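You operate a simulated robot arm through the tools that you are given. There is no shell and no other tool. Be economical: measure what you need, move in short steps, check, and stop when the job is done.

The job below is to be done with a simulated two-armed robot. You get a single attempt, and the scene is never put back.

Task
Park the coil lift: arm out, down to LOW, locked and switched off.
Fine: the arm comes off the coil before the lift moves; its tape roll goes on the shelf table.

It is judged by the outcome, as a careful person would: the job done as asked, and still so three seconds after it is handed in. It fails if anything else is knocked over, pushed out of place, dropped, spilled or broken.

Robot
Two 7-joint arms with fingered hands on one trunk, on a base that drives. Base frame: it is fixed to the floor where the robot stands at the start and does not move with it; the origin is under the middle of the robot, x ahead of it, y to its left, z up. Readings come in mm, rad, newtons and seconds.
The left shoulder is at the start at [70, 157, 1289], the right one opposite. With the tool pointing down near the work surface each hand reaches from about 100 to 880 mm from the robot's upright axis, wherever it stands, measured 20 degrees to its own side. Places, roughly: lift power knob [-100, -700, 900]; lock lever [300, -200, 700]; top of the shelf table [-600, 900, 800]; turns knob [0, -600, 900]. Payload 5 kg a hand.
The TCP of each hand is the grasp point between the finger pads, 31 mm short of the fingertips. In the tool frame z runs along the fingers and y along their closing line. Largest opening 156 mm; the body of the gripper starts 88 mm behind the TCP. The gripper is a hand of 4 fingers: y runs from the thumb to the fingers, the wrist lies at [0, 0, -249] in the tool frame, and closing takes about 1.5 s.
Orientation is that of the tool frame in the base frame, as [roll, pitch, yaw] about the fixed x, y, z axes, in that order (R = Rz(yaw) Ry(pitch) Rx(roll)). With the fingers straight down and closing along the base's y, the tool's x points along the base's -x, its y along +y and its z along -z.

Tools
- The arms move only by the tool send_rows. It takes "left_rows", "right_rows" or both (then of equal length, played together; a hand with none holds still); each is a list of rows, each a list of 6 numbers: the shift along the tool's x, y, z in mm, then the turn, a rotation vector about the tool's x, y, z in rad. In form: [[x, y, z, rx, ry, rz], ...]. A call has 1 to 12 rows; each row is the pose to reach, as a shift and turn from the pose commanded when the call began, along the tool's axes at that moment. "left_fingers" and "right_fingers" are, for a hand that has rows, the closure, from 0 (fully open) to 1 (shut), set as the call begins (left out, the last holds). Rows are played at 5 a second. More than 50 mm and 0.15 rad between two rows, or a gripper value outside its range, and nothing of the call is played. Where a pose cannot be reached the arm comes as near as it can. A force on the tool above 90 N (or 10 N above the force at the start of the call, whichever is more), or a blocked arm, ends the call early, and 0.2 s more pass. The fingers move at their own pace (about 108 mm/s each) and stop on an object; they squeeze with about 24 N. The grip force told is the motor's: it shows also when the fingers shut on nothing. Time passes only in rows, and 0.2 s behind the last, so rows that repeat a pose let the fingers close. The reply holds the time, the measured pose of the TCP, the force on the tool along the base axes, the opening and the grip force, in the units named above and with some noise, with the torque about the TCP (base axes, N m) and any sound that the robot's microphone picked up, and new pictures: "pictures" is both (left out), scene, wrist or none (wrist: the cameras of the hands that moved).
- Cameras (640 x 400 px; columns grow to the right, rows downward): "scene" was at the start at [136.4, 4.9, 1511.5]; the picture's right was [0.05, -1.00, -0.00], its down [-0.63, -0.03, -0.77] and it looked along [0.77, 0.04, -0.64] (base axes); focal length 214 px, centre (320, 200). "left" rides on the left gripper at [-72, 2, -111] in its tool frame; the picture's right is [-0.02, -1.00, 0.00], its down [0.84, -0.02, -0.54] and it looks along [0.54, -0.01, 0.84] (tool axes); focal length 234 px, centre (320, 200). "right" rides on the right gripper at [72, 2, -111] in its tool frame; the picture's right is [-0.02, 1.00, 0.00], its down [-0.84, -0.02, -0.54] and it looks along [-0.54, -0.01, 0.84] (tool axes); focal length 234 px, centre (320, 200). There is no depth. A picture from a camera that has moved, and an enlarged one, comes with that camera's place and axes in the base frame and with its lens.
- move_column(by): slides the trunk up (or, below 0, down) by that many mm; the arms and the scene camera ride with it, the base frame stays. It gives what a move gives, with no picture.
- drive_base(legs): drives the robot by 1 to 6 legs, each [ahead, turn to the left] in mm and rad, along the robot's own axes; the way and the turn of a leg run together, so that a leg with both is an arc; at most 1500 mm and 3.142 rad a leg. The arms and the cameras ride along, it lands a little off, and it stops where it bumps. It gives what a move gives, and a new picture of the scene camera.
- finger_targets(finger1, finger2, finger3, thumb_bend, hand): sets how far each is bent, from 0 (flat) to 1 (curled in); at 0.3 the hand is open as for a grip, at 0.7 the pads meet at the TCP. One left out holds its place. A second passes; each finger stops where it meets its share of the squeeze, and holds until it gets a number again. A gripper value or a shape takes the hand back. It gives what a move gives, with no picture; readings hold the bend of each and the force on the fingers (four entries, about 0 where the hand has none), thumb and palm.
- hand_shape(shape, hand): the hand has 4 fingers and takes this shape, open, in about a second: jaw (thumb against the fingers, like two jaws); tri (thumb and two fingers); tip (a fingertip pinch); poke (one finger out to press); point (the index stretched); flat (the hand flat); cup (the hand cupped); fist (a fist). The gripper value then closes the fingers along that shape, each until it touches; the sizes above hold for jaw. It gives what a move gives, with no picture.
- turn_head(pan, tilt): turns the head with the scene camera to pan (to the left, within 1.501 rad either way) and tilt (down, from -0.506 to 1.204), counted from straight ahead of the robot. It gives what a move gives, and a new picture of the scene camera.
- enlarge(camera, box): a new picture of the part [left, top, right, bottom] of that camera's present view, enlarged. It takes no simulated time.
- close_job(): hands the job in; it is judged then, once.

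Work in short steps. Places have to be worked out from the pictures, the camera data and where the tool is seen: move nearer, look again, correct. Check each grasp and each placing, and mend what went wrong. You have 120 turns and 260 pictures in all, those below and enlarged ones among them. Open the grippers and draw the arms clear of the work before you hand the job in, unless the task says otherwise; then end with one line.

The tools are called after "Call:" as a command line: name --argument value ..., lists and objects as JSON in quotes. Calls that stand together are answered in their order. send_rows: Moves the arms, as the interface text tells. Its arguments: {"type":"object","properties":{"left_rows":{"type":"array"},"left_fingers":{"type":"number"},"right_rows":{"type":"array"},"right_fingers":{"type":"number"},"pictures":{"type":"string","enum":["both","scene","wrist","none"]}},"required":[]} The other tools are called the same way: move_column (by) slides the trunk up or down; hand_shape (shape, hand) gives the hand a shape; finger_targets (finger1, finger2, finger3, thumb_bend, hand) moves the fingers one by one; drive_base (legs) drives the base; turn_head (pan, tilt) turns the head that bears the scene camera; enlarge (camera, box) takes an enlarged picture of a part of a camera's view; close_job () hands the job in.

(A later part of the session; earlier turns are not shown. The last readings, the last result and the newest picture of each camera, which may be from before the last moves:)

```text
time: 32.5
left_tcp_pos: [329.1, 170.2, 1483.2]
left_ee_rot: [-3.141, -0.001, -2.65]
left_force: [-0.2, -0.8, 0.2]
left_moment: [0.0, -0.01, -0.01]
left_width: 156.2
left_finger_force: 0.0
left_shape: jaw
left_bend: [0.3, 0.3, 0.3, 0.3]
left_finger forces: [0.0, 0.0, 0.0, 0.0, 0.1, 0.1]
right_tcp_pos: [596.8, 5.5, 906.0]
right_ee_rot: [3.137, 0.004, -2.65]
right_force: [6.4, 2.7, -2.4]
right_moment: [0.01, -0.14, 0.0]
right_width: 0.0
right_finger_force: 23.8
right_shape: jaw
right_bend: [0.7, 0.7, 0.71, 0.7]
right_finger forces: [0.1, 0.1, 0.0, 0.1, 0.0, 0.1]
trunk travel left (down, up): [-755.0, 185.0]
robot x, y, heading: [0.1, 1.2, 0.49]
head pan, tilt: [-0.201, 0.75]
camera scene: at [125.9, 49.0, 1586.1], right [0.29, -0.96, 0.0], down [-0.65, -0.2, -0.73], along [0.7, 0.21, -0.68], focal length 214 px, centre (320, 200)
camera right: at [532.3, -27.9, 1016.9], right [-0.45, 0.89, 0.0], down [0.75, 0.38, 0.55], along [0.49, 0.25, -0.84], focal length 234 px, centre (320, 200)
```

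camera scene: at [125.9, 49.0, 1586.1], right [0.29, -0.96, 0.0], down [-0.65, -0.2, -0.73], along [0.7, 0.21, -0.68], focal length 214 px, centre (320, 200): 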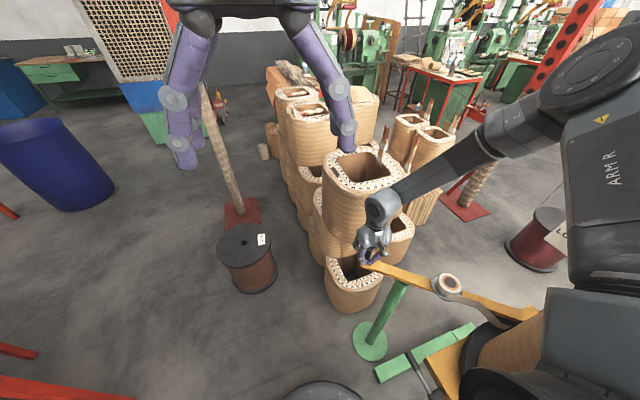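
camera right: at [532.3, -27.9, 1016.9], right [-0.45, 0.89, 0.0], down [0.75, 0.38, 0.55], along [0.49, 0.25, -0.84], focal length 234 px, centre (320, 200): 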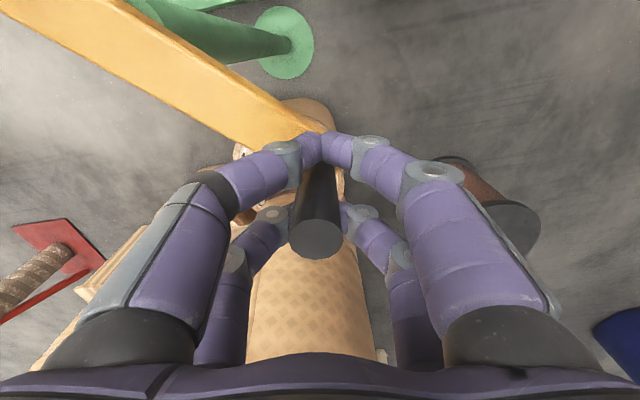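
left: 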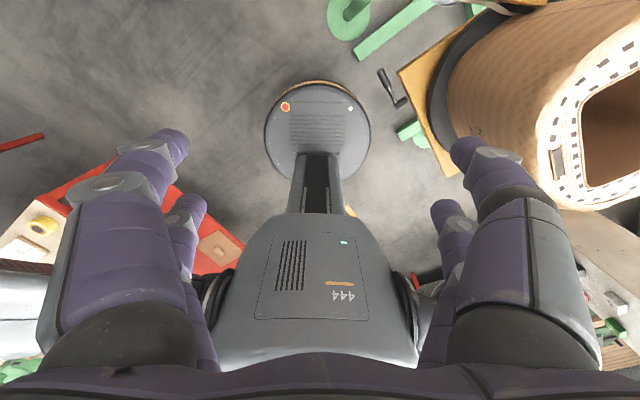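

The fingers cage the handle. I swing it gently toward the robot (counter-clockwise around the post) by 0.4 rad and check.

Call:
send_rows --right_rows '[[6.7, 3.5, 0, 0, 0, -0.05], [13.3, 7, 0, 0, 0, -0.1], [20.2, 10, 0, 0, 0, -0.15], [27.1, 12.7, 0, 0, 0, -0.2], [34.3, 15, 0, 0, 0, -0.25], [41.5, 16.9, 0, 0, 0, -0.3], [48.9, 18.5, 0, 0, 0, -0.35], [56.3, 19.8, 0, 0, 0, -0.4]]'

```text
time: 34.2
left_tcp_pos: [328.9, 169.5, 1483.2]
left_ee_rot: [3.14, -0.001, -2.651]
left_force: [0.1, 0.3, -0.5]
left_moment: [-0.01, 0.0, 0.0]
left_width: 155.9
left_finger_force: 0.0
left_shape: jaw
left_bend: [0.3, 0.3, 0.3, 0.3]
left_finger forces: [0.0, 0.0, 0.0, 0.0, 0.0, 0.0]
right_tcp_pos: [532.8, -6.4, 907.8]
right_ee_rot: [3.139, -0.001, -2.249]
right_force: [-3.2, -2.1, -0.4]
right_moment: [-0.02, 0.05, -0.03]
right_width: 0.0
right_finger_force: 23.9
right_shape: jaw
right_bend: [0.7, 0.7, 0.71, 0.7]
right_finger forces: [0.0, 0.0, 0.0, 0.1, 0.0, 0.0]
trunk travel left (down, up): [-755.0, 185.0]
robot x, y, heading: [3.0, 2.2, 0.492]
head pan, tilt: [-0.201, 0.75]
camera scene: at [124.2, 48.5, 1586.3], right [0.29, -0.96, 0.0], down [-0.65, -0.2, -0.73], along [0.7, 0.21, -0.68], focal length 214 px, centre (320, 200)
camera right: at [486.3, -60.5, 1017.5], right [-0.76, 0.65, 0.0], down [0.54, 0.64, 0.54], along [0.35, 0.42, -0.84], focal length 234 px, centre (320, 200)
```

scene: 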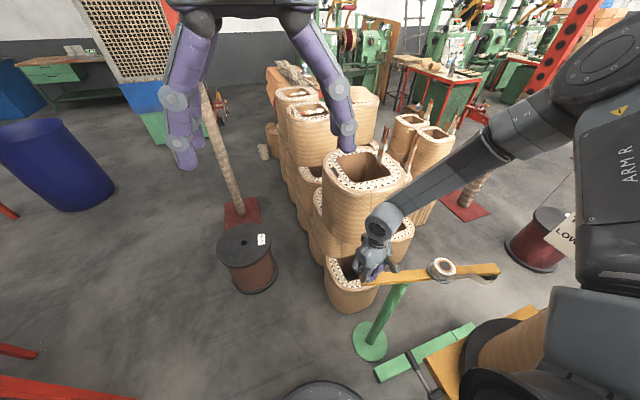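
right: 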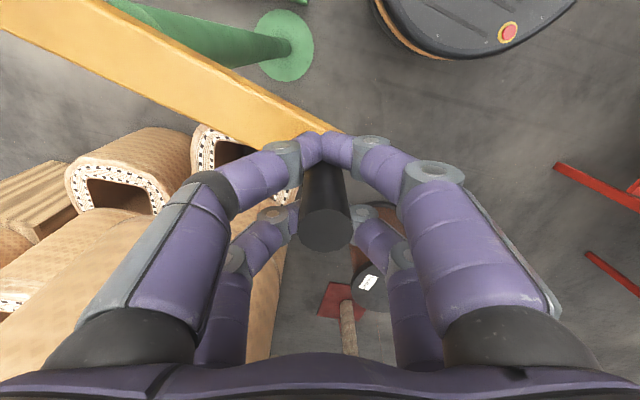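

The arm swings freely and the strip stays with the roll. I continue the swing another 0.6 rad.

Call:
send_rows --right_rows '[[6.6, 3.6, 0, 0, 0, -0.03], [13.2, 7, 0, 0, 0, -0.07], [20.2, 10, 0, 0, 0, -0.1], [27.1, 12.8, 0, 0, 0, -0.14], [34.3, 15, 0, 0, 0, -0.17], [41.6, 17.1, 0, 0, 0, -0.2], [49, 18.7, 0, 0, 0, -0.24], [56.2, 20, 0, 0, 0, -0.28], [63.8, 20.8, 0, 0, 0, -0.32], [71.3, 21.2, 0, 0, 0, -0.36], [79, 21.2, 0, 0, 0, -0.4], [86.3, 21, 0, 0, 0, -0.44]]'

```text
time: 36.6
left_tcp_pos: [332.7, 169.6, 1483.6]
left_ee_rot: [-3.141, 0.001, -2.651]
left_force: [-1.0, -0.9, 1.9]
left_moment: [0.06, -0.08, -0.01]
left_width: 155.9
left_finger_force: 0.0
left_shape: jaw
left_bend: [0.3, 0.3, 0.3, 0.3]
left_finger forces: [0.1, 0.0, 0.0, 0.1, 0.1, 0.1]
right_tcp_pos: [488.4, -29.1, 911.7]
right_ee_rot: [-3.129, 0.059, -1.86]
right_force: [20.5, 35.4, -32.7]
right_moment: [0.2, -0.06, -0.02]
right_width: 0.0
right_finger_force: 24.2
right_shape: jaw
right_bend: [0.7, 0.7, 0.68, 0.7]
right_finger forces: [0.1, 34.0, 28.2, 0.1, 0.1, 0.1]
trunk travel left (down, up): [-755.0, 185.0]
robot x, y, heading: [-1.2, -1.8, 0.501]
head pan, tilt: [-0.201, 0.75]
stopped in row 11 (right hand): the force on the tool passed its limit at 94 N (the readings are from after the stop); the commanded pose is now the measured one
camera scene: at [128.0, 50.5, 1585.5], right [0.29, -0.96, 0.0], down [-0.65, -0.2, -0.73], along [0.7, 0.21, -0.68], focal length 214 px, centre (320, 200)
camera right: at [463.7, -101.9, 1017.4], right [-0.95, 0.31, -0.01], down [0.24, 0.77, 0.59], along [0.19, 0.56, -0.8], focal length 234 px, centre (320, 200)
```

scene: 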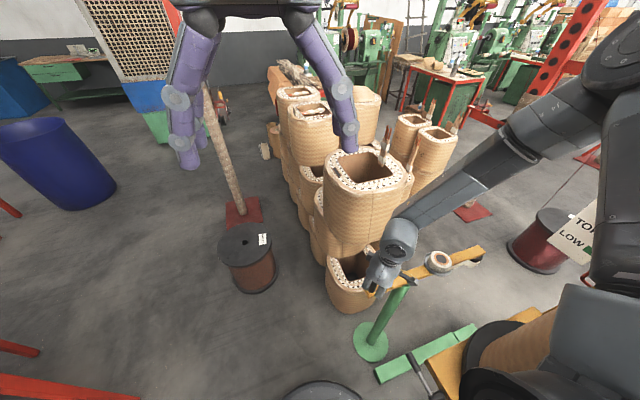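
right: 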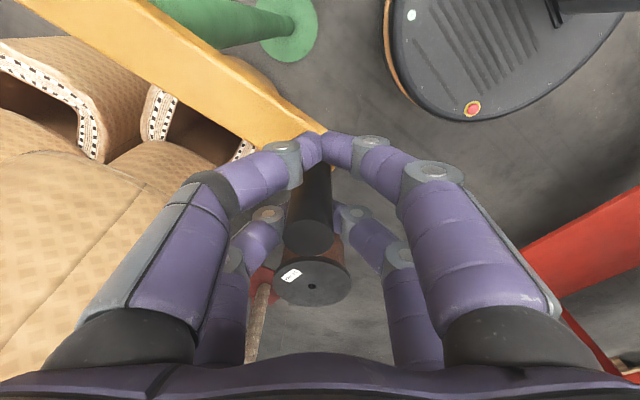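

The swing met a hard stop at roughly 0.75 rad—most likely the arm's out position. I open the fingers and lift off to look.

Call:
send_rows --right_rows '[[0, 0, 0, 0, 0, 0], [0, 0, 0, 0, 0, 0], [0, 0, 0, 0, 0, 0], [0, 0, 0, 0, 0, 0], [0, 0, 0, 0, 0, 0], [0, 0, 0, 0, 0, 0], [0, 0, 0, 0, 0, 0]]' --right_fingers 0 --pictures "wrist"

Call:
send_rows --right_rows '[[0, 0, -35, 0, 0, 0], [0, 0, -70, 0, 0, 0], [0, 0, -105, 0, 0, 0], [0, 0, -140, 0, 0, 0], [0, 0, -180, 0, 0, 0]]'

Call:
turn_head --pan -0.6 --tilt 0.9

```text
time: 38.2
left_tcp_pos: [330.1, 170.9, 1483.4]
left_ee_rot: [3.14, -0.001, -2.649]
left_force: [-0.8, 0.1, 0.3]
left_moment: [-0.03, -0.02, -0.01]
left_width: 155.8
left_finger_force: 0.0
left_shape: jaw
left_bend: [0.3, 0.3, 0.3, 0.3]
left_finger forces: [0.0, 0.0, 0.0, 0.0, 0.0, 0.1]
right_tcp_pos: [483.0, -32.6, 912.1]
right_ee_rot: [-3.13, 0.045, -1.861]
right_force: [-0.2, -0.3, 0.2]
right_moment: [0.02, -0.02, -0.03]
right_width: 155.9
right_finger_force: 0.0
right_shape: jaw
right_bend: [0.3, 0.3, 0.3, 0.3]
right_finger forces: [0.1, 0.1, 0.0, 0.1, 0.0, 0.0]
trunk travel left (down, up): [-755.0, 185.0]
robot x, y, heading: [-4.3, -2.4, 0.496]
head pan, tilt: [-0.201, 0.75]
camera right: at [458.0, -105.7, 1018.5], right [-0.95, 0.31, -0.01], down [0.25, 0.78, 0.58], along [0.19, 0.55, -0.81], focal length 234 px, centre (320, 200)
```

right: 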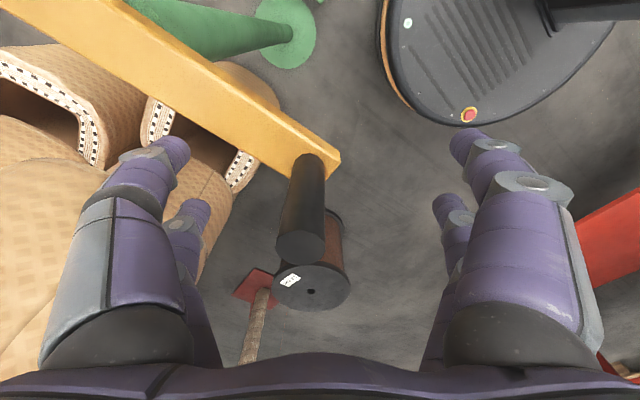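

```text
time: 39.4
left_tcp_pos: [328.1, 170.9, 1483.9]
left_ee_rot: [3.141, 0.002, -2.651]
left_force: [-0.4, 0.8, 0.2]
left_moment: [0.02, -0.05, 0.0]
left_width: 155.9
left_finger_force: 0.0
left_shape: jaw
left_bend: [0.3, 0.3, 0.3, 0.3]
left_finger forces: [0.0, 0.1, 0.1, 0.0, 0.0, 0.0]
right_tcp_pos: [474.7, -42.4, 1090.3]
right_ee_rot: [-3.13, 0.048, -1.86]
right_force: [0.6, -0.5, 0.3]
right_moment: [-0.01, -0.02, 0.0]
right_width: 156.0
right_finger_force: 0.1
right_shape: jaw
right_bend: [0.3, 0.3, 0.3, 0.3]
right_finger forces: [0.0, 0.0, 0.0, 0.1, 0.0, 0.0]
trunk travel left (down, up): [-755.0, 185.0]
robot x, y, heading: [-1.4, -0.8, 0.497]
head pan, tilt: [-0.201, 0.75]
camera scene: at [123.1, 48.8, 1586.4], right [0.29, -0.96, 0.0], down [-0.65, -0.2, -0.73], along [0.7, 0.21, -0.68], focal length 214 px, centre (320, 200)
camera right: at [449.9, -114.7, 1197.8], right [-0.95, 0.31, -0.01], down [0.25, 0.77, 0.58], along [0.19, 0.55, -0.81], focal length 234 px, centre (320, 200)
```

scene: 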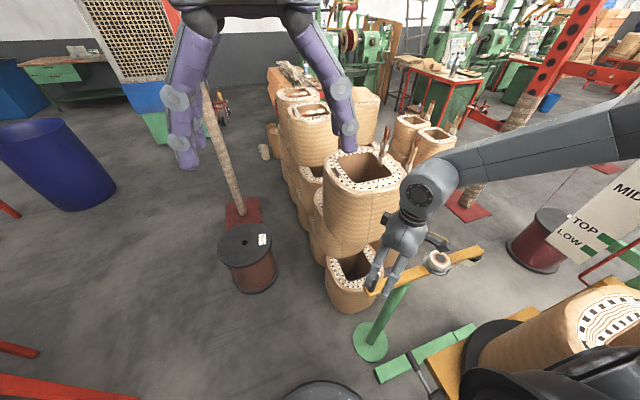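
right: 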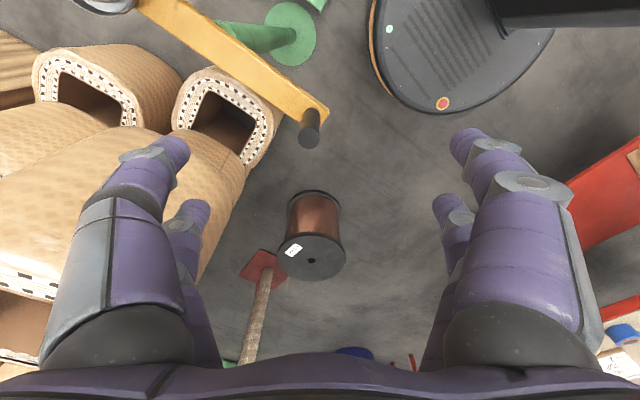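

```text
time: 40.3
left_tcp_pos: [331.3, 169.3, 1483.8]
left_ee_rot: [3.141, 0.001, -2.651]
left_force: [-0.8, -0.8, -0.5]
left_moment: [-0.01, -0.01, -0.05]
left_width: 155.7
left_finger_force: 0.1
left_shape: jaw
left_bend: [0.3, 0.3, 0.3, 0.3]
left_finger forces: [0.0, 0.1, 0.0, 0.0, 0.1, 0.0]
right_tcp_pos: [478.0, -41.2, 1089.4]
right_ee_rot: [-3.13, 0.046, -1.861]
right_force: [0.2, -0.7, -0.3]
right_moment: [-0.01, 0.01, 0.03]
right_width: 155.8
right_finger_force: 0.0
right_shape: jaw
right_bend: [0.3, 0.3, 0.3, 0.3]
right_finger forces: [0.0, 0.0, 0.0, 0.0, 0.1, 0.0]
trunk travel left (down, up): [-755.0, 185.0]
robot x, y, heading: [3.2, -1.2, 0.492]
head pan, tilt: [-0.6, 0.901]
camera scene: at [121.6, 17.8, 1574.3], right [-0.1, -0.99, 0.0], down [-0.78, 0.08, -0.62], along [0.62, -0.06, -0.78], focal length 214 px, centre (320, 200)
```

scene: 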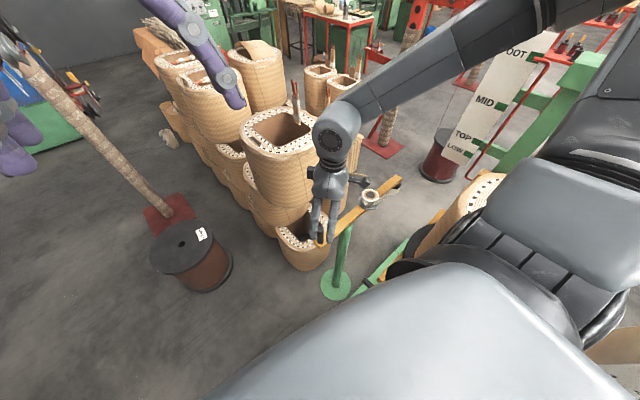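

Arm is swung out against its stop; handle now near (495,-29), roll near (653,-241). I move the right hand over toward the roll, high, and turn the yaw back for a top look.

Call:
send_rows --right_rows '[[20, -27, -5, 0, 0, 0.13], [39, -54, -10, 0, 0, 0.26], [59, -81, -15, 0, 0, 0.39], [78, -108, -20, 0, 0, 0.53], [98, -135, -20, 0, 0, 0.66], [117, -162, -20, 0, 0, 0.79]]'

```text
time: 41.7
left_tcp_pos: [331.2, 169.3, 1483.3]
left_ee_rot: [3.14, 0.0, -2.65]
left_force: [-0.8, 0.3, 0.1]
left_moment: [-0.01, 0.01, 0.0]
left_width: 156.1
left_finger_force: 0.0
left_shape: jaw
left_bend: [0.3, 0.3, 0.3, 0.3]
left_finger forces: [0.0, 0.1, 0.1, 0.0, 0.1, 0.0]
right_tcp_pos: [603.0, -203.4, 1104.7]
right_ee_rot: [3.116, 0.039, -2.654]
right_force: [0.8, -0.6, 0.9]
right_moment: [0.03, 0.03, -0.01]
right_width: 156.1
right_finger_force: 0.0
right_shape: jaw
right_bend: [0.3, 0.3, 0.3, 0.3]
right_finger forces: [0.0, 0.1, 0.1, 0.1, 0.0, 0.0]
trunk travel left (down, up): [-755.0, 185.0]
robot x, y, heading: [1.5, 1.7, 0.498]
head pan, tilt: [-0.6, 0.901]
camera scene: at [121.8, 16.8, 1574.3], right [-0.1, -0.99, 0.0], down [-0.78, 0.08, -0.62], along [0.62, -0.06, -0.78], focal length 214 px, centre (320, 200)
camera right: at [535.2, -238.9, 1212.6], right [-0.45, 0.89, 0.03], down [0.74, 0.35, 0.58], along [0.51, 0.28, -0.82], focal length 234 px, centre (320, 200)
```

scene: 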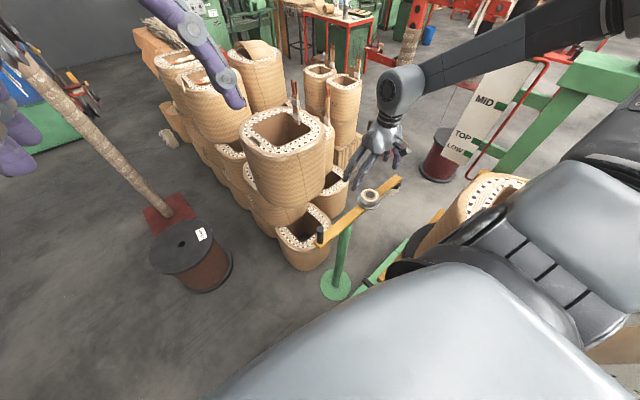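
right: 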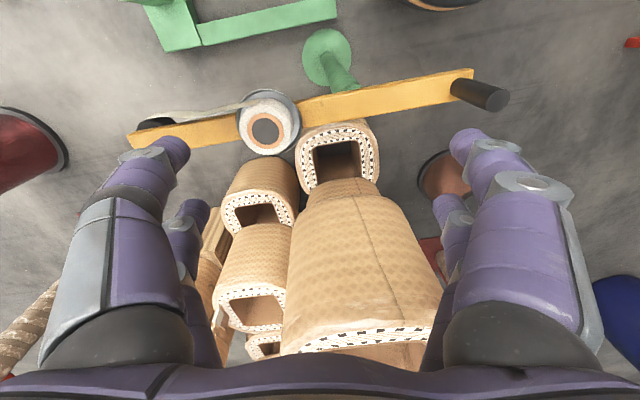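

Roll sits near (668,-247), top ≈ 870. I move above it at z≈1000 and level the hand for a closer look.

Call:
send_rows --right_rows '[[-8, -18, 20, 0.006, 0.01, 0], [-16, -36, 45, 0.012, 0.02, 0], [-24, -54, 75, 0.019, 0.03, 0], [-33, -72, 105, 0.0256, 0.039, 0]]'

Call:
enlarge --camera "scene" --box '[290, 140, 418, 220]'

```text
time: 42.7
left_tcp_pos: [332.0, 168.3, 1483.1]
left_ee_rot: [3.139, 0.0, -2.651]
left_force: [0.3, 0.0, -0.4]
left_moment: [0.03, 0.02, 0.0]
left_width: 155.9
left_finger_force: 0.1
left_shape: jaw
left_bend: [0.3, 0.3, 0.3, 0.3]
left_finger forces: [0.0, 0.1, 0.1, 0.1, 0.1, 0.0]
right_tcp_pos: [668.8, -246.9, 1000.8]
right_ee_rot: [-3.14, -0.001, -2.65]
right_force: [0.1, 0.5, 0.4]
right_moment: [-0.02, 0.03, 0.02]
right_width: 155.6
right_finger_force: 0.0
right_shape: jaw
right_bend: [0.3, 0.3, 0.3, 0.3]
right_finger forces: [0.0, 0.1, 0.0, 0.0, 0.1, 0.0]
trunk travel left (down, up): [-755.0, 185.0]
robot x, y, heading: [1.4, -3.6, 0.496]
head pan, tilt: [-0.6, 0.901]
camera scene: at [123.1, 16.5, 1574.2], right [-0.1, -0.99, 0.0], down [-0.78, 0.08, -0.62], along [0.62, -0.06, -0.78], focal length 214 px, centre (320, 200)
camera right: at [603.9, -279.4, 1110.6], right [-0.45, 0.89, 0.0], down [0.75, 0.38, 0.54], along [0.49, 0.25, -0.84], focal length 234 px, centre (320, 200)
```

scene: 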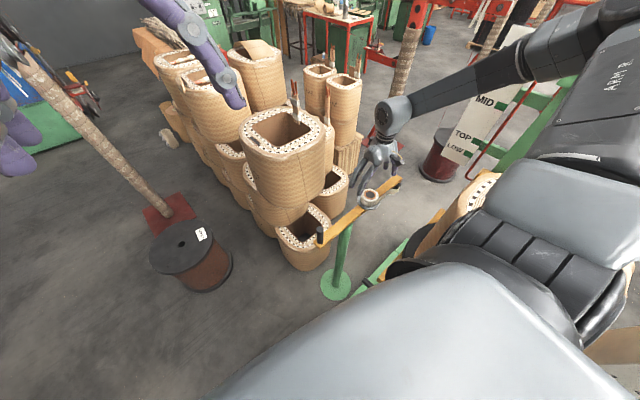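
right: 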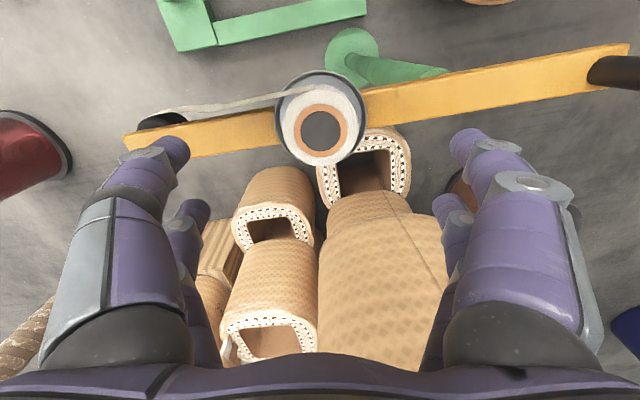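

```text
5.00 times, centred on (354, 180) of scene
camera zoom: at [123.1, 16.5, 1574.2], right [-0.1, -0.99, 0.0], down [-0.78, 0.08, -0.62], along [0.62, -0.06, -0.78], focal length 1072 px, centre (150, 300)
```

zoom: 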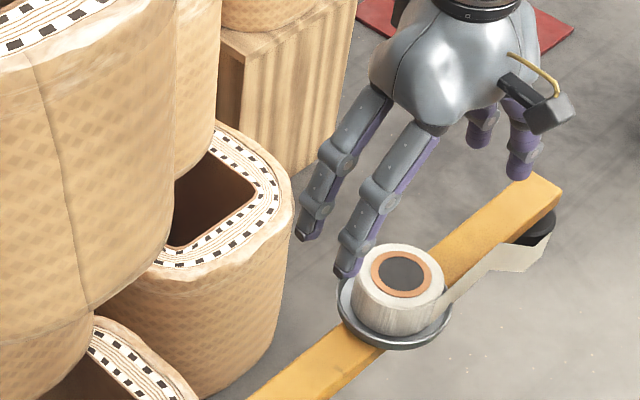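

Roll measures ~82 mm across, ~45 mm tall, top ≈888, centre ≈(665,-246). I descend until the fingertips are near its lower part, then look.

Call:
send_rows --right_rows '[[4, 3, 30, 0, 0, 0], [4, 3, 60, 0, 0, 0], [4, 3, 85, 0, 0, 0], [4, 3, 105, 0, 0, 0]]'

Call:
enlarge --camera "scene" --box '[310, 150, 438, 230]'

```text
time: 43.7
left_tcp_pos: [330.4, 169.8, 1484.5]
left_ee_rot: [-3.14, 0.0, -2.652]
left_force: [1.0, 0.1, 0.5]
left_moment: [0.04, 0.02, 0.01]
left_width: 155.9
left_finger_force: 0.0
left_shape: jaw
left_bend: [0.3, 0.3, 0.3, 0.3]
left_finger forces: [0.0, 0.0, 0.1, 0.0, 0.0, 0.0]
right_tcp_pos: [664.2, -242.9, 897.7]
right_ee_rot: [-3.14, 0.002, -2.65]
right_force: [0.6, -0.1, -0.2]
right_moment: [-0.01, 0.01, -0.02]
right_width: 156.1
right_finger_force: 0.1
right_shape: jaw
right_bend: [0.3, 0.3, 0.3, 0.3]
right_finger forces: [0.1, 0.0, 0.0, 0.0, 0.1, 0.0]
trunk travel left (down, up): [-755.0, 185.0]
robot x, y, heading: [3.4, -0.5, 0.496]
head pan, tilt: [-0.6, 0.901]
camera scene: at [121.0, 17.6, 1574.4], right [-0.1, -0.99, 0.0], down [-0.78, 0.08, -0.62], along [0.62, -0.06, -0.78], focal length 214 px, centre (320, 200)
camera right: at [598.7, -276.5, 1008.2], right [-0.45, 0.89, 0.0], down [0.75, 0.38, 0.55], along [0.49, 0.24, -0.84], focal length 234 px, centre (320, 200)
```

scene: 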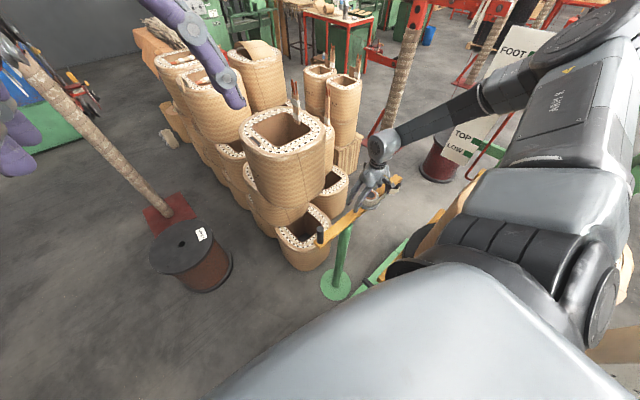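
right: 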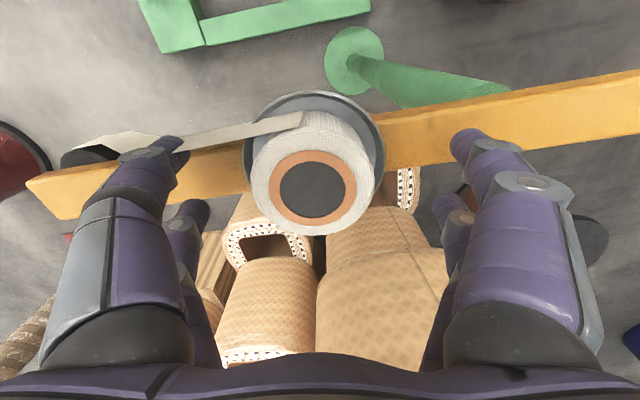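

```text
5.00 times, centred on (374, 190) of scene
camera zoom: at [121.0, 17.6, 1574.4], right [-0.1, -0.99, 0.0], down [-0.78, 0.08, -0.62], along [0.62, -0.06, -0.78], focal length 1072 px, centre (50, 250)
```

zoom: 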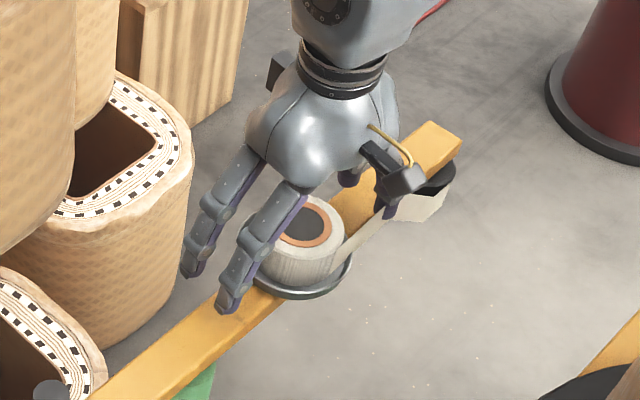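

Roll centre is about (670,-246), top ≈873. Small centering, 16 mm further down, then close.

Call:
send_rows --right_rows '[[-5, -6, 8, 0, 0, 0], [-5, -6, 16, 0, 0, 0]]' --pictures "none"

Call:
send_rows --right_rows '[[0, 0, 0, 0, 0, 0], [0, 0, 0, 0, 0, 0], [0, 0, 0, 0, 0, 0], [0, 0, 0, 0, 0, 0], [0, 0, 0, 0, 0, 0], [0, 0, 0, 0, 0, 0], [0, 0, 0, 0, 0, 0], [0, 0, 0, 0, 0, 0]]' --right_fingers 1

Call:
enlarge --camera "scene" --box '[310, 150, 438, 230]'

```text
time: 44.3
left_tcp_pos: [330.8, 170.3, 1484.3]
left_ee_rot: [3.141, 0.001, -2.651]
left_force: [0.4, -0.1, 0.0]
left_moment: [0.04, -0.02, 0.0]
left_width: 155.9
left_finger_force: 0.0
left_shape: jaw
left_bend: [0.3, 0.3, 0.3, 0.3]
left_finger forces: [0.1, 0.0, 0.0, 0.0, 0.0, 0.0]
right_tcp_pos: [669.5, -245.6, 881.1]
right_ee_rot: [-3.14, -0.002, -2.651]
right_force: [-0.2, 0.2, 0.4]
right_moment: [0.01, 0.0, -0.01]
right_width: 156.0
right_finger_force: 0.1
right_shape: jaw
right_bend: [0.3, 0.3, 0.3, 0.3]
right_finger forces: [0.0, 0.0, 0.0, 0.1, 0.0, 0.0]
trunk travel left (down, up): [-755.0, 185.0]
robot x, y, heading: [-0.8, 1.1, 0.496]
head pan, tilt: [-0.6, 0.901]
```

```text
time: 46.1
left_tcp_pos: [330.0, 170.0, 1485.2]
left_ee_rot: [-3.14, 0.0, -2.65]
left_force: [-0.6, 0.1, 0.2]
left_moment: [0.01, 0.04, 0.04]
left_width: 156.0
left_finger_force: 0.0
left_shape: jaw
left_bend: [0.3, 0.3, 0.3, 0.3]
left_finger forces: [0.0, 0.1, 0.0, 0.1, 0.1, 0.1]
right_tcp_pos: [668.7, -245.5, 879.6]
right_ee_rot: [3.142, 0.0, -2.651]
right_force: [2.0, 1.0, 1.6]
right_moment: [0.19, 0.4, 0.38]
right_width: 75.9
right_finger_force: 23.9
right_shape: jaw
right_bend: [0.73, 0.73, 0.73, 0.7]
right_finger forces: [27.2, 22.5, 21.2, 0.0, 21.3, 0.0]
trunk travel left (down, up): [-755.0, 185.0]
robot x, y, heading: [0.8, 2.0, 0.497]
head pan, tilt: [-0.6, 0.901]
camera scene: at [121.0, 17.6, 1574.3], right [-0.1, -0.99, 0.0], down [-0.78, 0.08, -0.62], along [0.62, -0.06, -0.78], focal length 214 px, centre (320, 200)
camera right: at [604.0, -278.3, 991.0], right [-0.45, 0.89, 0.0], down [0.75, 0.38, 0.55], along [0.49, 0.24, -0.84], focal length 234 px, centre (320, 200)
```

scene: 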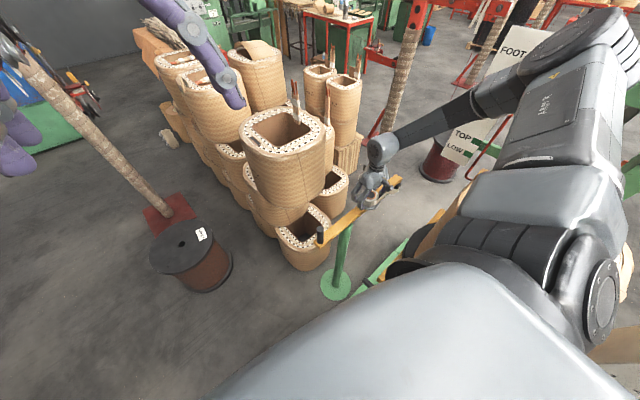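
right: 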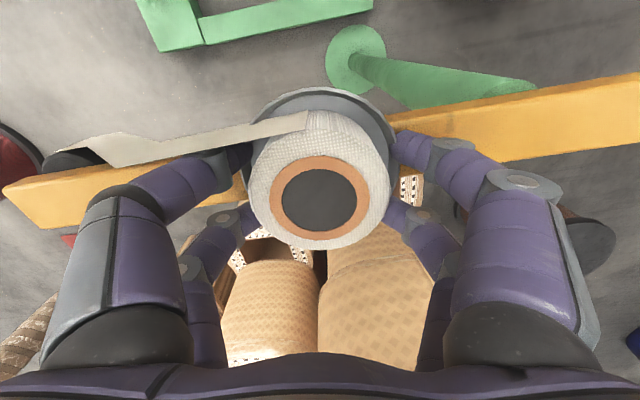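

```text
5.00 times, centred on (374, 190) of scene
camera zoom: at [121.0, 17.6, 1574.3], right [-0.1, -0.99, 0.0], down [-0.78, 0.08, -0.62], along [0.62, -0.06, -0.78], focal length 1072 px, centre (50, 250)
```

zoom: 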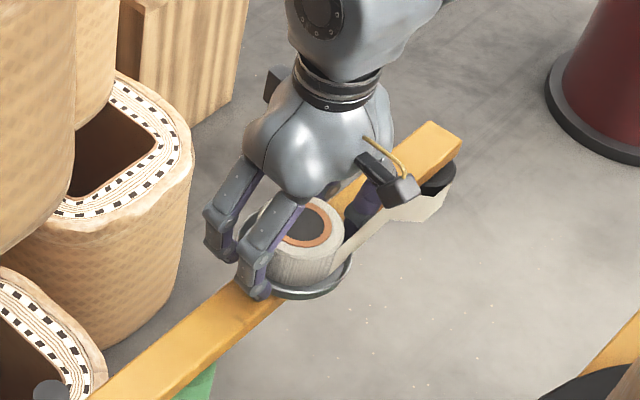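

Grip on the roll is firm (76 mm, ~24 N). I lift it straight up and check.

Call:
send_rows --right_rows '[[0, 0, -15, 0, 0, 0], [0, 0, -30, 0, 0, 0], [0, 0, -50, 0, 0, 0], [0, 0, -75, 0, 0, 0], [0, 0, -100, 0, 0, 0]]'

Call:
enlarge --camera "scene" --box '[310, 130, 438, 210]'

```text
time: 47.3
left_tcp_pos: [327.4, 170.6, 1484.9]
left_ee_rot: [-3.139, 0.003, -2.65]
left_force: [-0.5, 0.8, -0.4]
left_moment: [0.0, -0.06, -0.04]
left_width: 155.9
left_finger_force: 0.2
left_shape: jaw
left_bend: [0.3, 0.3, 0.3, 0.3]
left_finger forces: [0.1, 0.0, 0.1, 0.1, 0.0, 0.0]
right_tcp_pos: [667.1, -243.3, 983.4]
right_ee_rot: [-3.14, 0.002, -2.652]
right_force: [-0.5, 0.4, -0.9]
right_moment: [-0.01, -0.06, 0.0]
right_width: 56.9
right_finger_force: 23.5
right_shape: jaw
right_bend: [0.74, 0.75, 0.76, 0.72]
right_finger forces: [19.0, 13.7, 16.4, 0.0, 17.7, 0.0]
trunk travel left (down, up): [-755.0, 185.0]
robot x, y, heading: [2.3, -0.7, 0.495]
head pan, tilt: [-0.6, 0.901]
camera scene: at [117.8, 18.6, 1574.6], right [-0.1, -0.99, 0.0], down [-0.78, 0.08, -0.62], along [0.62, -0.07, -0.78], focal length 214 px, centre (320, 200)
camera right: at [601.4, -274.6, 1094.3], right [-0.45, 0.89, 0.0], down [0.75, 0.38, 0.55], along [0.49, 0.24, -0.84], focal length 234 px, centre (320, 200)
```

scene: 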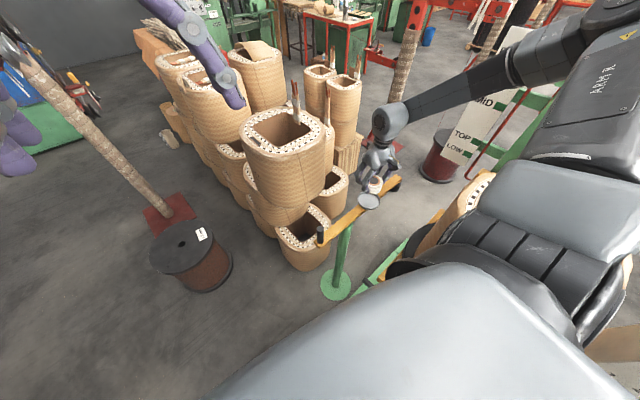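
right: 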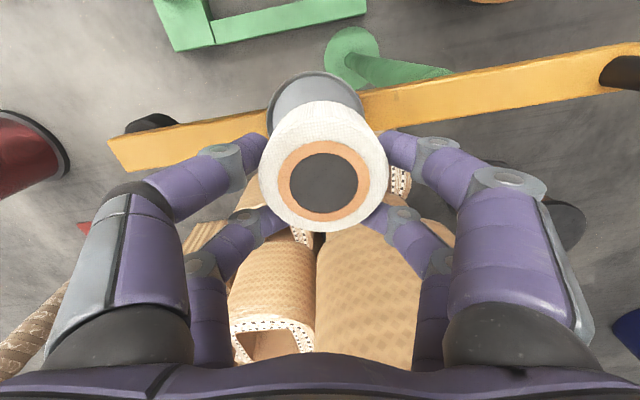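

```text
5.00 times, centred on (374, 170) of scene
camera zoom: at [117.8, 18.6, 1574.6], right [-0.1, -0.99, 0.0], down [-0.78, 0.08, -0.62], along [0.62, -0.07, -0.78], focal length 1072 px, centre (50, 350)
```

zoom: 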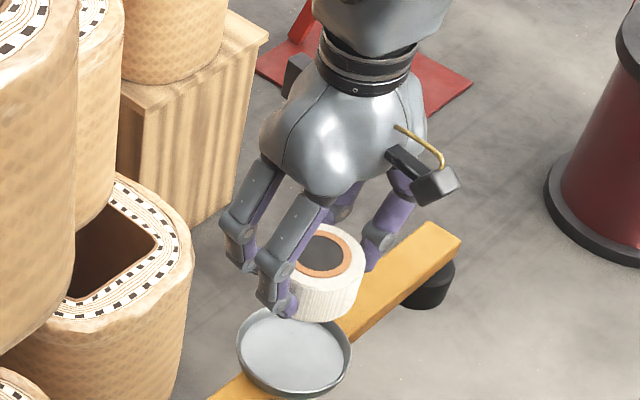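

The roll came free of the tray and strip, but the grip closed from 76 to 57 mm, so it has slid down somewhat. I check whether it is stable.

Call:
send_rows --right_rows '[[0, 0, 0, 0, 0, 0], [0, 0, 0, 0, 0, 0]]' --pictures "wrist"

Call:
enlarge --camera "scene" --box '[342, 145, 406, 185]'

```text
time: 47.9
left_tcp_pos: [328.8, 169.8, 1485.1]
left_ee_rot: [-3.141, 0.001, -2.651]
left_force: [-0.4, -0.6, 0.0]
left_moment: [-0.01, -0.03, 0.0]
left_width: 155.5
left_finger_force: 0.0
left_shape: jaw
left_bend: [0.3, 0.3, 0.3, 0.3]
left_finger forces: [0.0, 0.0, 0.0, 0.0, 0.1, 0.0]
right_tcp_pos: [667.5, -242.8, 983.7]
right_ee_rot: [-3.141, 0.002, -2.65]
right_force: [-0.4, -0.4, -1.4]
right_moment: [0.01, -0.04, -0.04]
right_width: 56.8
right_finger_force: 24.0
right_shape: jaw
right_bend: [0.74, 0.75, 0.76, 0.72]
right_finger forces: [19.1, 13.7, 16.4, 0.0, 17.8, 0.0]
trunk travel left (down, up): [-755.0, 185.0]
robot x, y, heading: [2.7, 3.1, 0.494]
head pan, tilt: [-0.6, 0.901]
camera right: at [602.9, -275.2, 1093.0], right [-0.45, 0.89, 0.0], down [0.75, 0.38, 0.55], along [0.49, 0.24, -0.84], focal length 234 px, centre (320, 200)
```

right: 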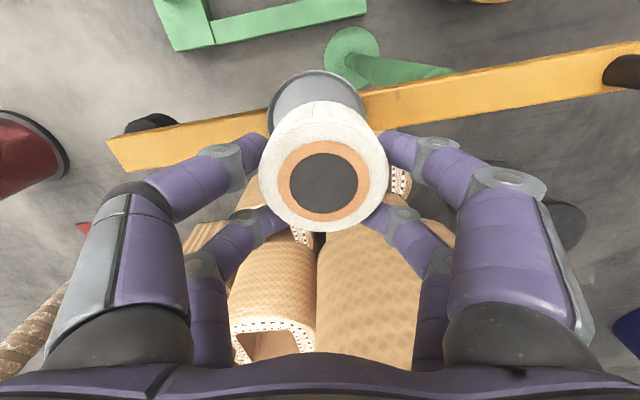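

```text
10.00 times, centred on (374, 165) of scene
camera zoom: at [119.9, 17.8, 1574.4], right [-0.1, -0.99, 0.0], down [-0.78, 0.08, -0.62], along [0.62, -0.07, -0.78], focal length 2145 px, centre (-220, 550)
```

zoom: 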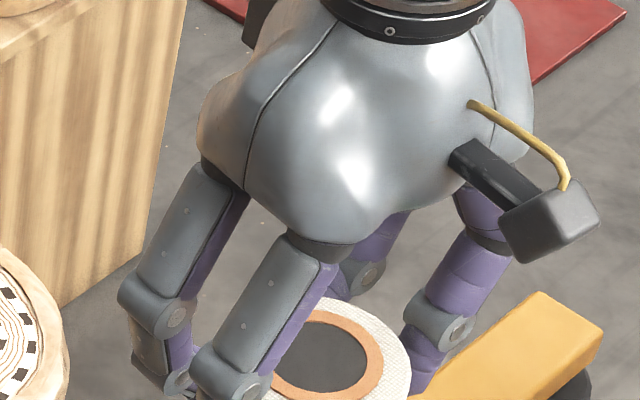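

Stable. I lift further and retract the roll closer to the body before turning toward the shelf table.

Call:
send_rows --right_rows '[[0, 0, -35, 0, 0, 0], [0, 0, -70, 0, 0, 0], [18, 33, -90, 0, 0, 0], [36, 66, -100, 0, 0, 0], [54, 99, -100, 0, 0, 0], [72, 132, -100, 0, 0, 0], [90, 165, -100, 0, 0, 0], [107, 197, -100, 0, 0, 0], [124, 228, -100, 0, 0, 0]]' --pictures "wrist"

Call:
drive_base --legs '[[0, 0.9]]'

Call:
turn_head --pan 0.5 --tilt 0.7

```text
time: 49.9
left_tcp_pos: [328.8, 171.7, 1484.7]
left_ee_rot: [-3.14, 0.0, -2.652]
left_force: [-0.2, -0.1, 0.2]
left_moment: [-0.01, -0.04, -0.02]
left_width: 155.9
left_finger_force: 0.0
left_shape: jaw
left_bend: [0.3, 0.3, 0.3, 0.3]
left_finger forces: [0.0, 0.0, 0.0, 0.0, 0.0, 0.0]
right_tcp_pos: [449.0, -99.4, 1082.1]
right_ee_rot: [-3.139, -0.001, -2.652]
right_force: [-0.8, -0.7, 0.1]
right_moment: [-0.04, -0.02, 0.0]
right_width: 56.4
right_finger_force: 24.3
right_shape: jaw
right_bend: [0.74, 0.75, 0.76, 0.72]
right_finger forces: [18.9, 13.5, 16.5, 0.0, 18.0, 0.0]
trunk travel left (down, up): [-755.0, 185.0]
robot x, y, heading: [3.3, -2.2, 0.496]
head pan, tilt: [-0.6, 0.901]
camera right: at [384.7, -132.1, 1192.2], right [-0.45, 0.89, 0.0], down [0.75, 0.38, 0.54], along [0.49, 0.24, -0.84], focal length 234 px, centre (320, 200)
```

right: 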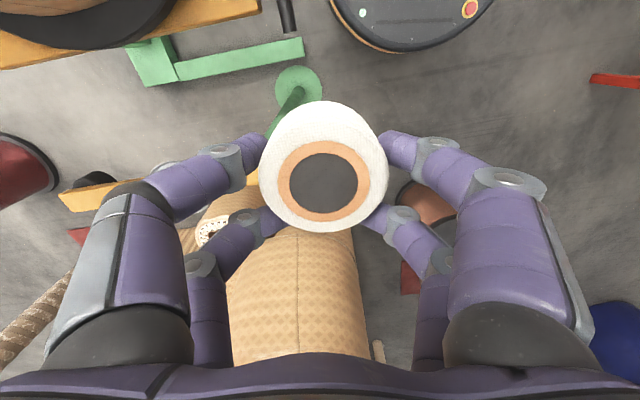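

```text
time: 52.6
left_tcp_pos: [79.3, 361.7, 1484.5]
left_ee_rot: [3.14, 0.0, -1.767]
left_force: [0.1, 0.3, 0.5]
left_moment: [0.0, 0.01, -0.01]
left_width: 156.0
left_finger_force: 0.0
left_shape: jaw
left_bend: [0.3, 0.3, 0.3, 0.3]
left_finger forces: [0.0, 0.1, 0.1, 0.0, 0.0, 0.0]
right_tcp_pos: [364.5, 284.8, 1081.4]
right_ee_rot: [3.141, 0.001, -1.766]
right_force: [0.8, -1.1, -1.3]
right_moment: [0.03, -0.02, 0.03]
right_width: 56.2
right_finger_force: 24.3
right_shape: jaw
right_bend: [0.74, 0.75, 0.76, 0.72]
right_finger forces: [18.8, 13.4, 16.4, 0.0, 18.0, 0.0]
trunk travel left (down, up): [-755.0, 185.0]
robot x, y, heading: [0.9, -4.2, 1.38]
head pan, tilt: [-0.6, 0.901]
camera scene: at [65.6, 103.8, 1574.3], right [0.7, -0.71, 0.0], down [-0.56, -0.55, -0.62], along [0.44, 0.44, -0.78], focal length 214 px, centre (320, 200)
```

scene: 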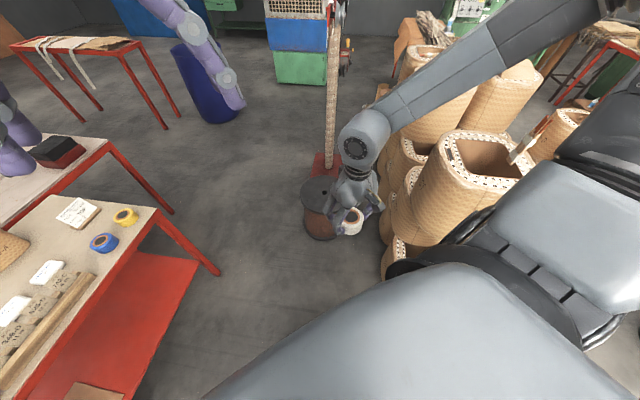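

```text
time: 53.9
left_tcp_pos: [77.9, 363.0, 1484.8]
left_ee_rot: [3.14, 0.001, -1.766]
left_force: [0.1, 0.3, -1.1]
left_moment: [0.01, 0.01, 0.01]
left_width: 155.9
left_finger_force: 0.1
left_shape: jaw
left_bend: [0.3, 0.3, 0.3, 0.3]
left_finger forces: [0.1, 0.0, 0.1, 0.0, 0.0, 0.1]
right_tcp_pos: [363.0, 284.9, 1082.5]
right_ee_rot: [-3.14, 0.0, -1.766]
right_force: [0.0, -0.2, -1.7]
right_moment: [0.02, 0.0, 0.03]
right_width: 56.4
right_finger_force: 24.0
right_shape: jaw
right_bend: [0.74, 0.75, 0.76, 0.72]
right_finger forces: [18.7, 13.4, 16.4, 0.0, 18.1, 0.0]
trunk travel left (down, up): [-755.0, 185.0]
robot x, y, heading: [0.9, -2.4, 1.386]
head pan, tilt: [0.499, 0.7]
camera scene: at [-14.4, 132.0, 1590.5], right [0.95, 0.3, 0.0], down [0.2, -0.61, -0.76], along [-0.23, 0.73, -0.64], focal length 214 px, centre (320, 200)
```

scene: 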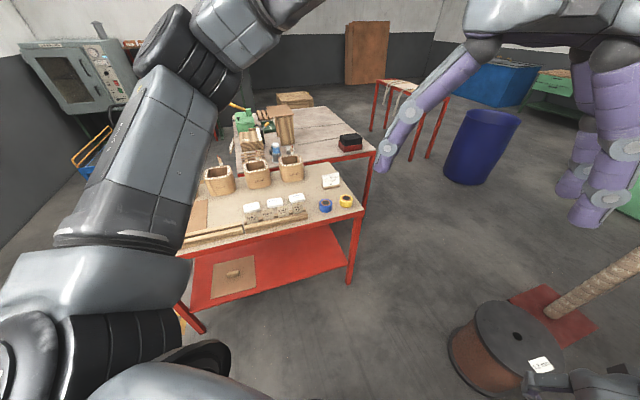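

I enlarge the shelf table to choose a free spot.

Call:
enlarge --camera "scene" --box '[210, 150, 370, 250]'

```text
4.00 times, centred on (290, 200) of scene
camera zoom: at [-14.4, 132.0, 1590.5], right [0.95, 0.3, 0.0], down [0.2, -0.61, -0.76], along [-0.23, 0.73, -0.64], focal length 858 px, centre (440, 200)
```

zoom: 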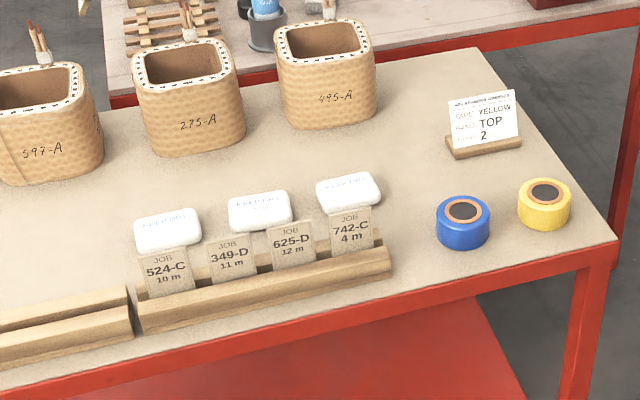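

The table stands rotated ~36°; a clear area lies behind the card at about (-373, 1277). I drive to around (280, 1250), beside the table's right end, roll held high.

Call:
drive_base --legs '[[0, -0.03], [1000, 0]]'

Call:
turn_head --pan 0.9 --tilt 0.7

```text
time: 58.6
left_tcp_pos: [261.7, 1210.1, 1486.7]
left_ee_rot: [-3.137, 0.012, -1.791]
left_force: [0.6, -0.2, -0.1]
left_moment: [0.07, 0.06, -0.04]
left_width: 156.1
left_finger_force: 0.1
left_shape: jaw
left_bend: [0.3, 0.3, 0.3, 0.3]
left_finger forces: [0.0, 0.0, 0.0, 0.0, 0.0, 0.0]
right_tcp_pos: [549.5, 1126.8, 1085.8]
right_ee_rot: [-3.134, 0.003, -1.788]
right_force: [0.7, -2.7, -1.5]
right_moment: [0.18, 0.11, 0.01]
right_width: 56.9
right_finger_force: 24.0
right_shape: jaw
right_bend: [0.74, 0.76, 0.76, 0.72]
right_finger forces: [19.0, 13.5, 16.3, 0.0, 17.9, 0.0]
trunk travel left (down, up): [-755.0, 185.0]
robot x, y, heading: [210.7, 854.4, 1.328]
head pan, tilt: [0.499, 0.7]
stopped in leg 2: the robot was blocked; the commanded pose is now the measured one
camera scene: at [198.4, 977.1, 1591.5], right [0.97, 0.26, 0.01], down [0.17, -0.62, -0.77], along [-0.19, 0.74, -0.64], focal length 214 px, centre (320, 200)
```

scene: 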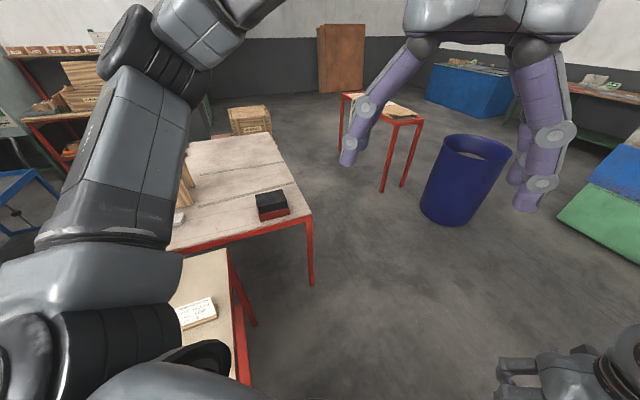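

```text
time: 59.5
left_tcp_pos: [275.6, 1226.0, 1483.8]
left_ee_rot: [-3.138, -0.001, -1.795]
left_force: [-0.6, 0.1, -0.1]
left_moment: [-0.06, -0.05, 0.02]
left_width: 155.8
left_finger_force: 0.1
left_shape: jaw
left_bend: [0.3, 0.3, 0.3, 0.3]
left_finger forces: [0.1, 0.1, 0.1, 0.0, 0.1, 0.0]
right_tcp_pos: [560.5, 1138.1, 1081.3]
right_ee_rot: [-3.137, -0.006, -1.792]
right_force: [-0.6, 0.2, -1.0]
right_moment: [-0.04, -0.02, -0.02]
right_width: 56.9
right_finger_force: 23.8
right_shape: jaw
right_bend: [0.74, 0.76, 0.76, 0.72]
right_finger forces: [19.1, 13.6, 16.3, 0.0, 17.9, 0.1]
trunk travel left (down, up): [-755.0, 185.0]
robot x, y, heading: [210.9, 855.5, 1.334]
head pan, tilt: [0.901, 0.7]
camera scene: at [170.0, 981.0, 1589.9], right [0.79, 0.61, 0.0], down [0.4, -0.51, -0.76], along [-0.47, 0.6, -0.65], focal length 214 px, centre (320, 200)
```

scene: 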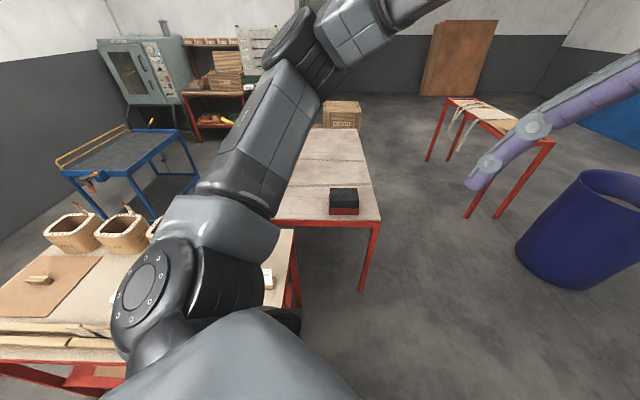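

The base bumped at ≈(210, 855), most likely on the table's corner leg (corner ≈(-45,1020), still where it was). I back off and go round with more clearance.

Call:
drive_base --legs '[[-110, 0], [0, -0.48]]'

Call:
turn_head --pan 1.3 --tilt 0.7

```text
time: 62.1
left_tcp_pos: [415.0, 1038.1, 1484.3]
left_ee_rot: [3.139, 0.003, -2.287]
left_force: [0.8, -0.1, 0.1]
left_moment: [-0.02, 0.0, 0.0]
left_width: 156.0
left_finger_force: 0.0
left_shape: jaw
left_bend: [0.3, 0.3, 0.3, 0.3]
left_finger forces: [0.0, 0.0, 0.0, 0.0, 0.0, 0.1]
right_tcp_pos: [626.1, 828.7, 1081.5]
right_ee_rot: [-3.139, -0.001, -2.284]
right_force: [-0.8, 0.4, -0.6]
right_moment: [0.02, -0.01, 0.02]
right_width: 57.0
right_finger_force: 23.7
right_shape: jaw
right_bend: [0.74, 0.76, 0.76, 0.72]
right_finger forces: [18.6, 13.5, 16.0, 0.0, 17.8, 0.1]
trunk travel left (down, up): [-755.0, 185.0]
robot x, y, heading: [184.9, 750.0, 0.842]
head pan, tilt: [0.901, 0.7]
camera scene: at [206.7, 872.1, 1590.5], right [0.99, 0.17, 0.0], down [0.11, -0.63, -0.77], along [-0.13, 0.75, -0.64], focal length 214 px, centre (320, 200)
```

scene: 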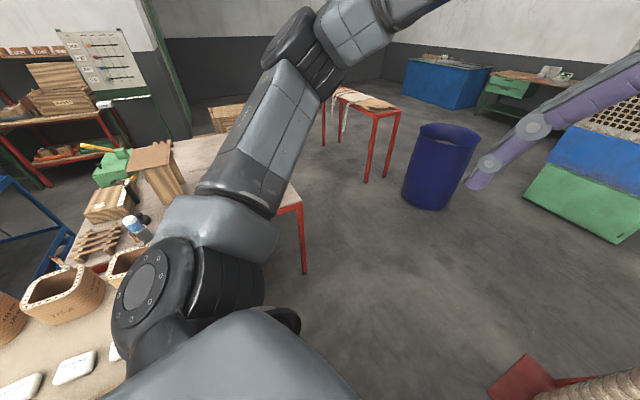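

```text
time: 62.9
left_tcp_pos: [417.0, 1038.7, 1485.2]
left_ee_rot: [3.139, 0.002, -2.286]
left_force: [0.0, -0.4, 0.0]
left_moment: [-0.01, -0.01, 0.0]
left_width: 155.9
left_finger_force: 0.0
left_shape: jaw
left_bend: [0.3, 0.3, 0.3, 0.3]
left_finger forces: [0.0, 0.1, 0.1, 0.0, 0.0, 0.0]
right_tcp_pos: [625.9, 829.3, 1081.1]
right_ee_rot: [3.141, -0.002, -2.282]
right_force: [-0.5, -0.4, -1.7]
right_moment: [0.04, 0.01, 0.02]
right_width: 57.1
right_finger_force: 23.9
right_shape: jaw
right_bend: [0.74, 0.76, 0.76, 0.72]
right_finger forces: [18.6, 13.5, 16.1, 0.0, 17.8, 0.1]
trunk travel left (down, up): [-755.0, 185.0]
robot x, y, heading: [184.3, 749.7, 0.837]
head pan, tilt: [1.3, 0.7]
camera scene: at [175.9, 860.1, 1590.5], right [0.84, 0.54, 0.0], down [0.35, -0.54, -0.77], along [-0.41, 0.64, -0.64], focal length 214 px, centre (320, 200)
```

scene: 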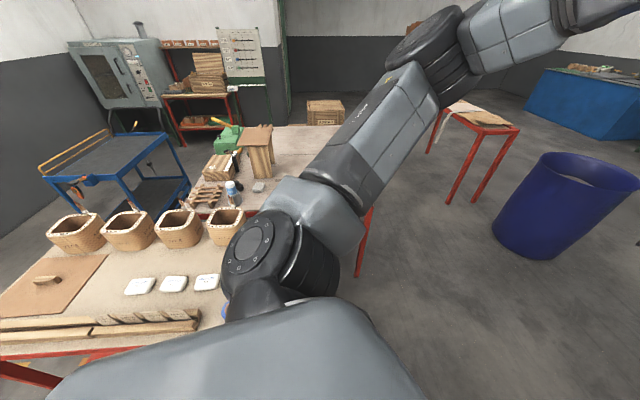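

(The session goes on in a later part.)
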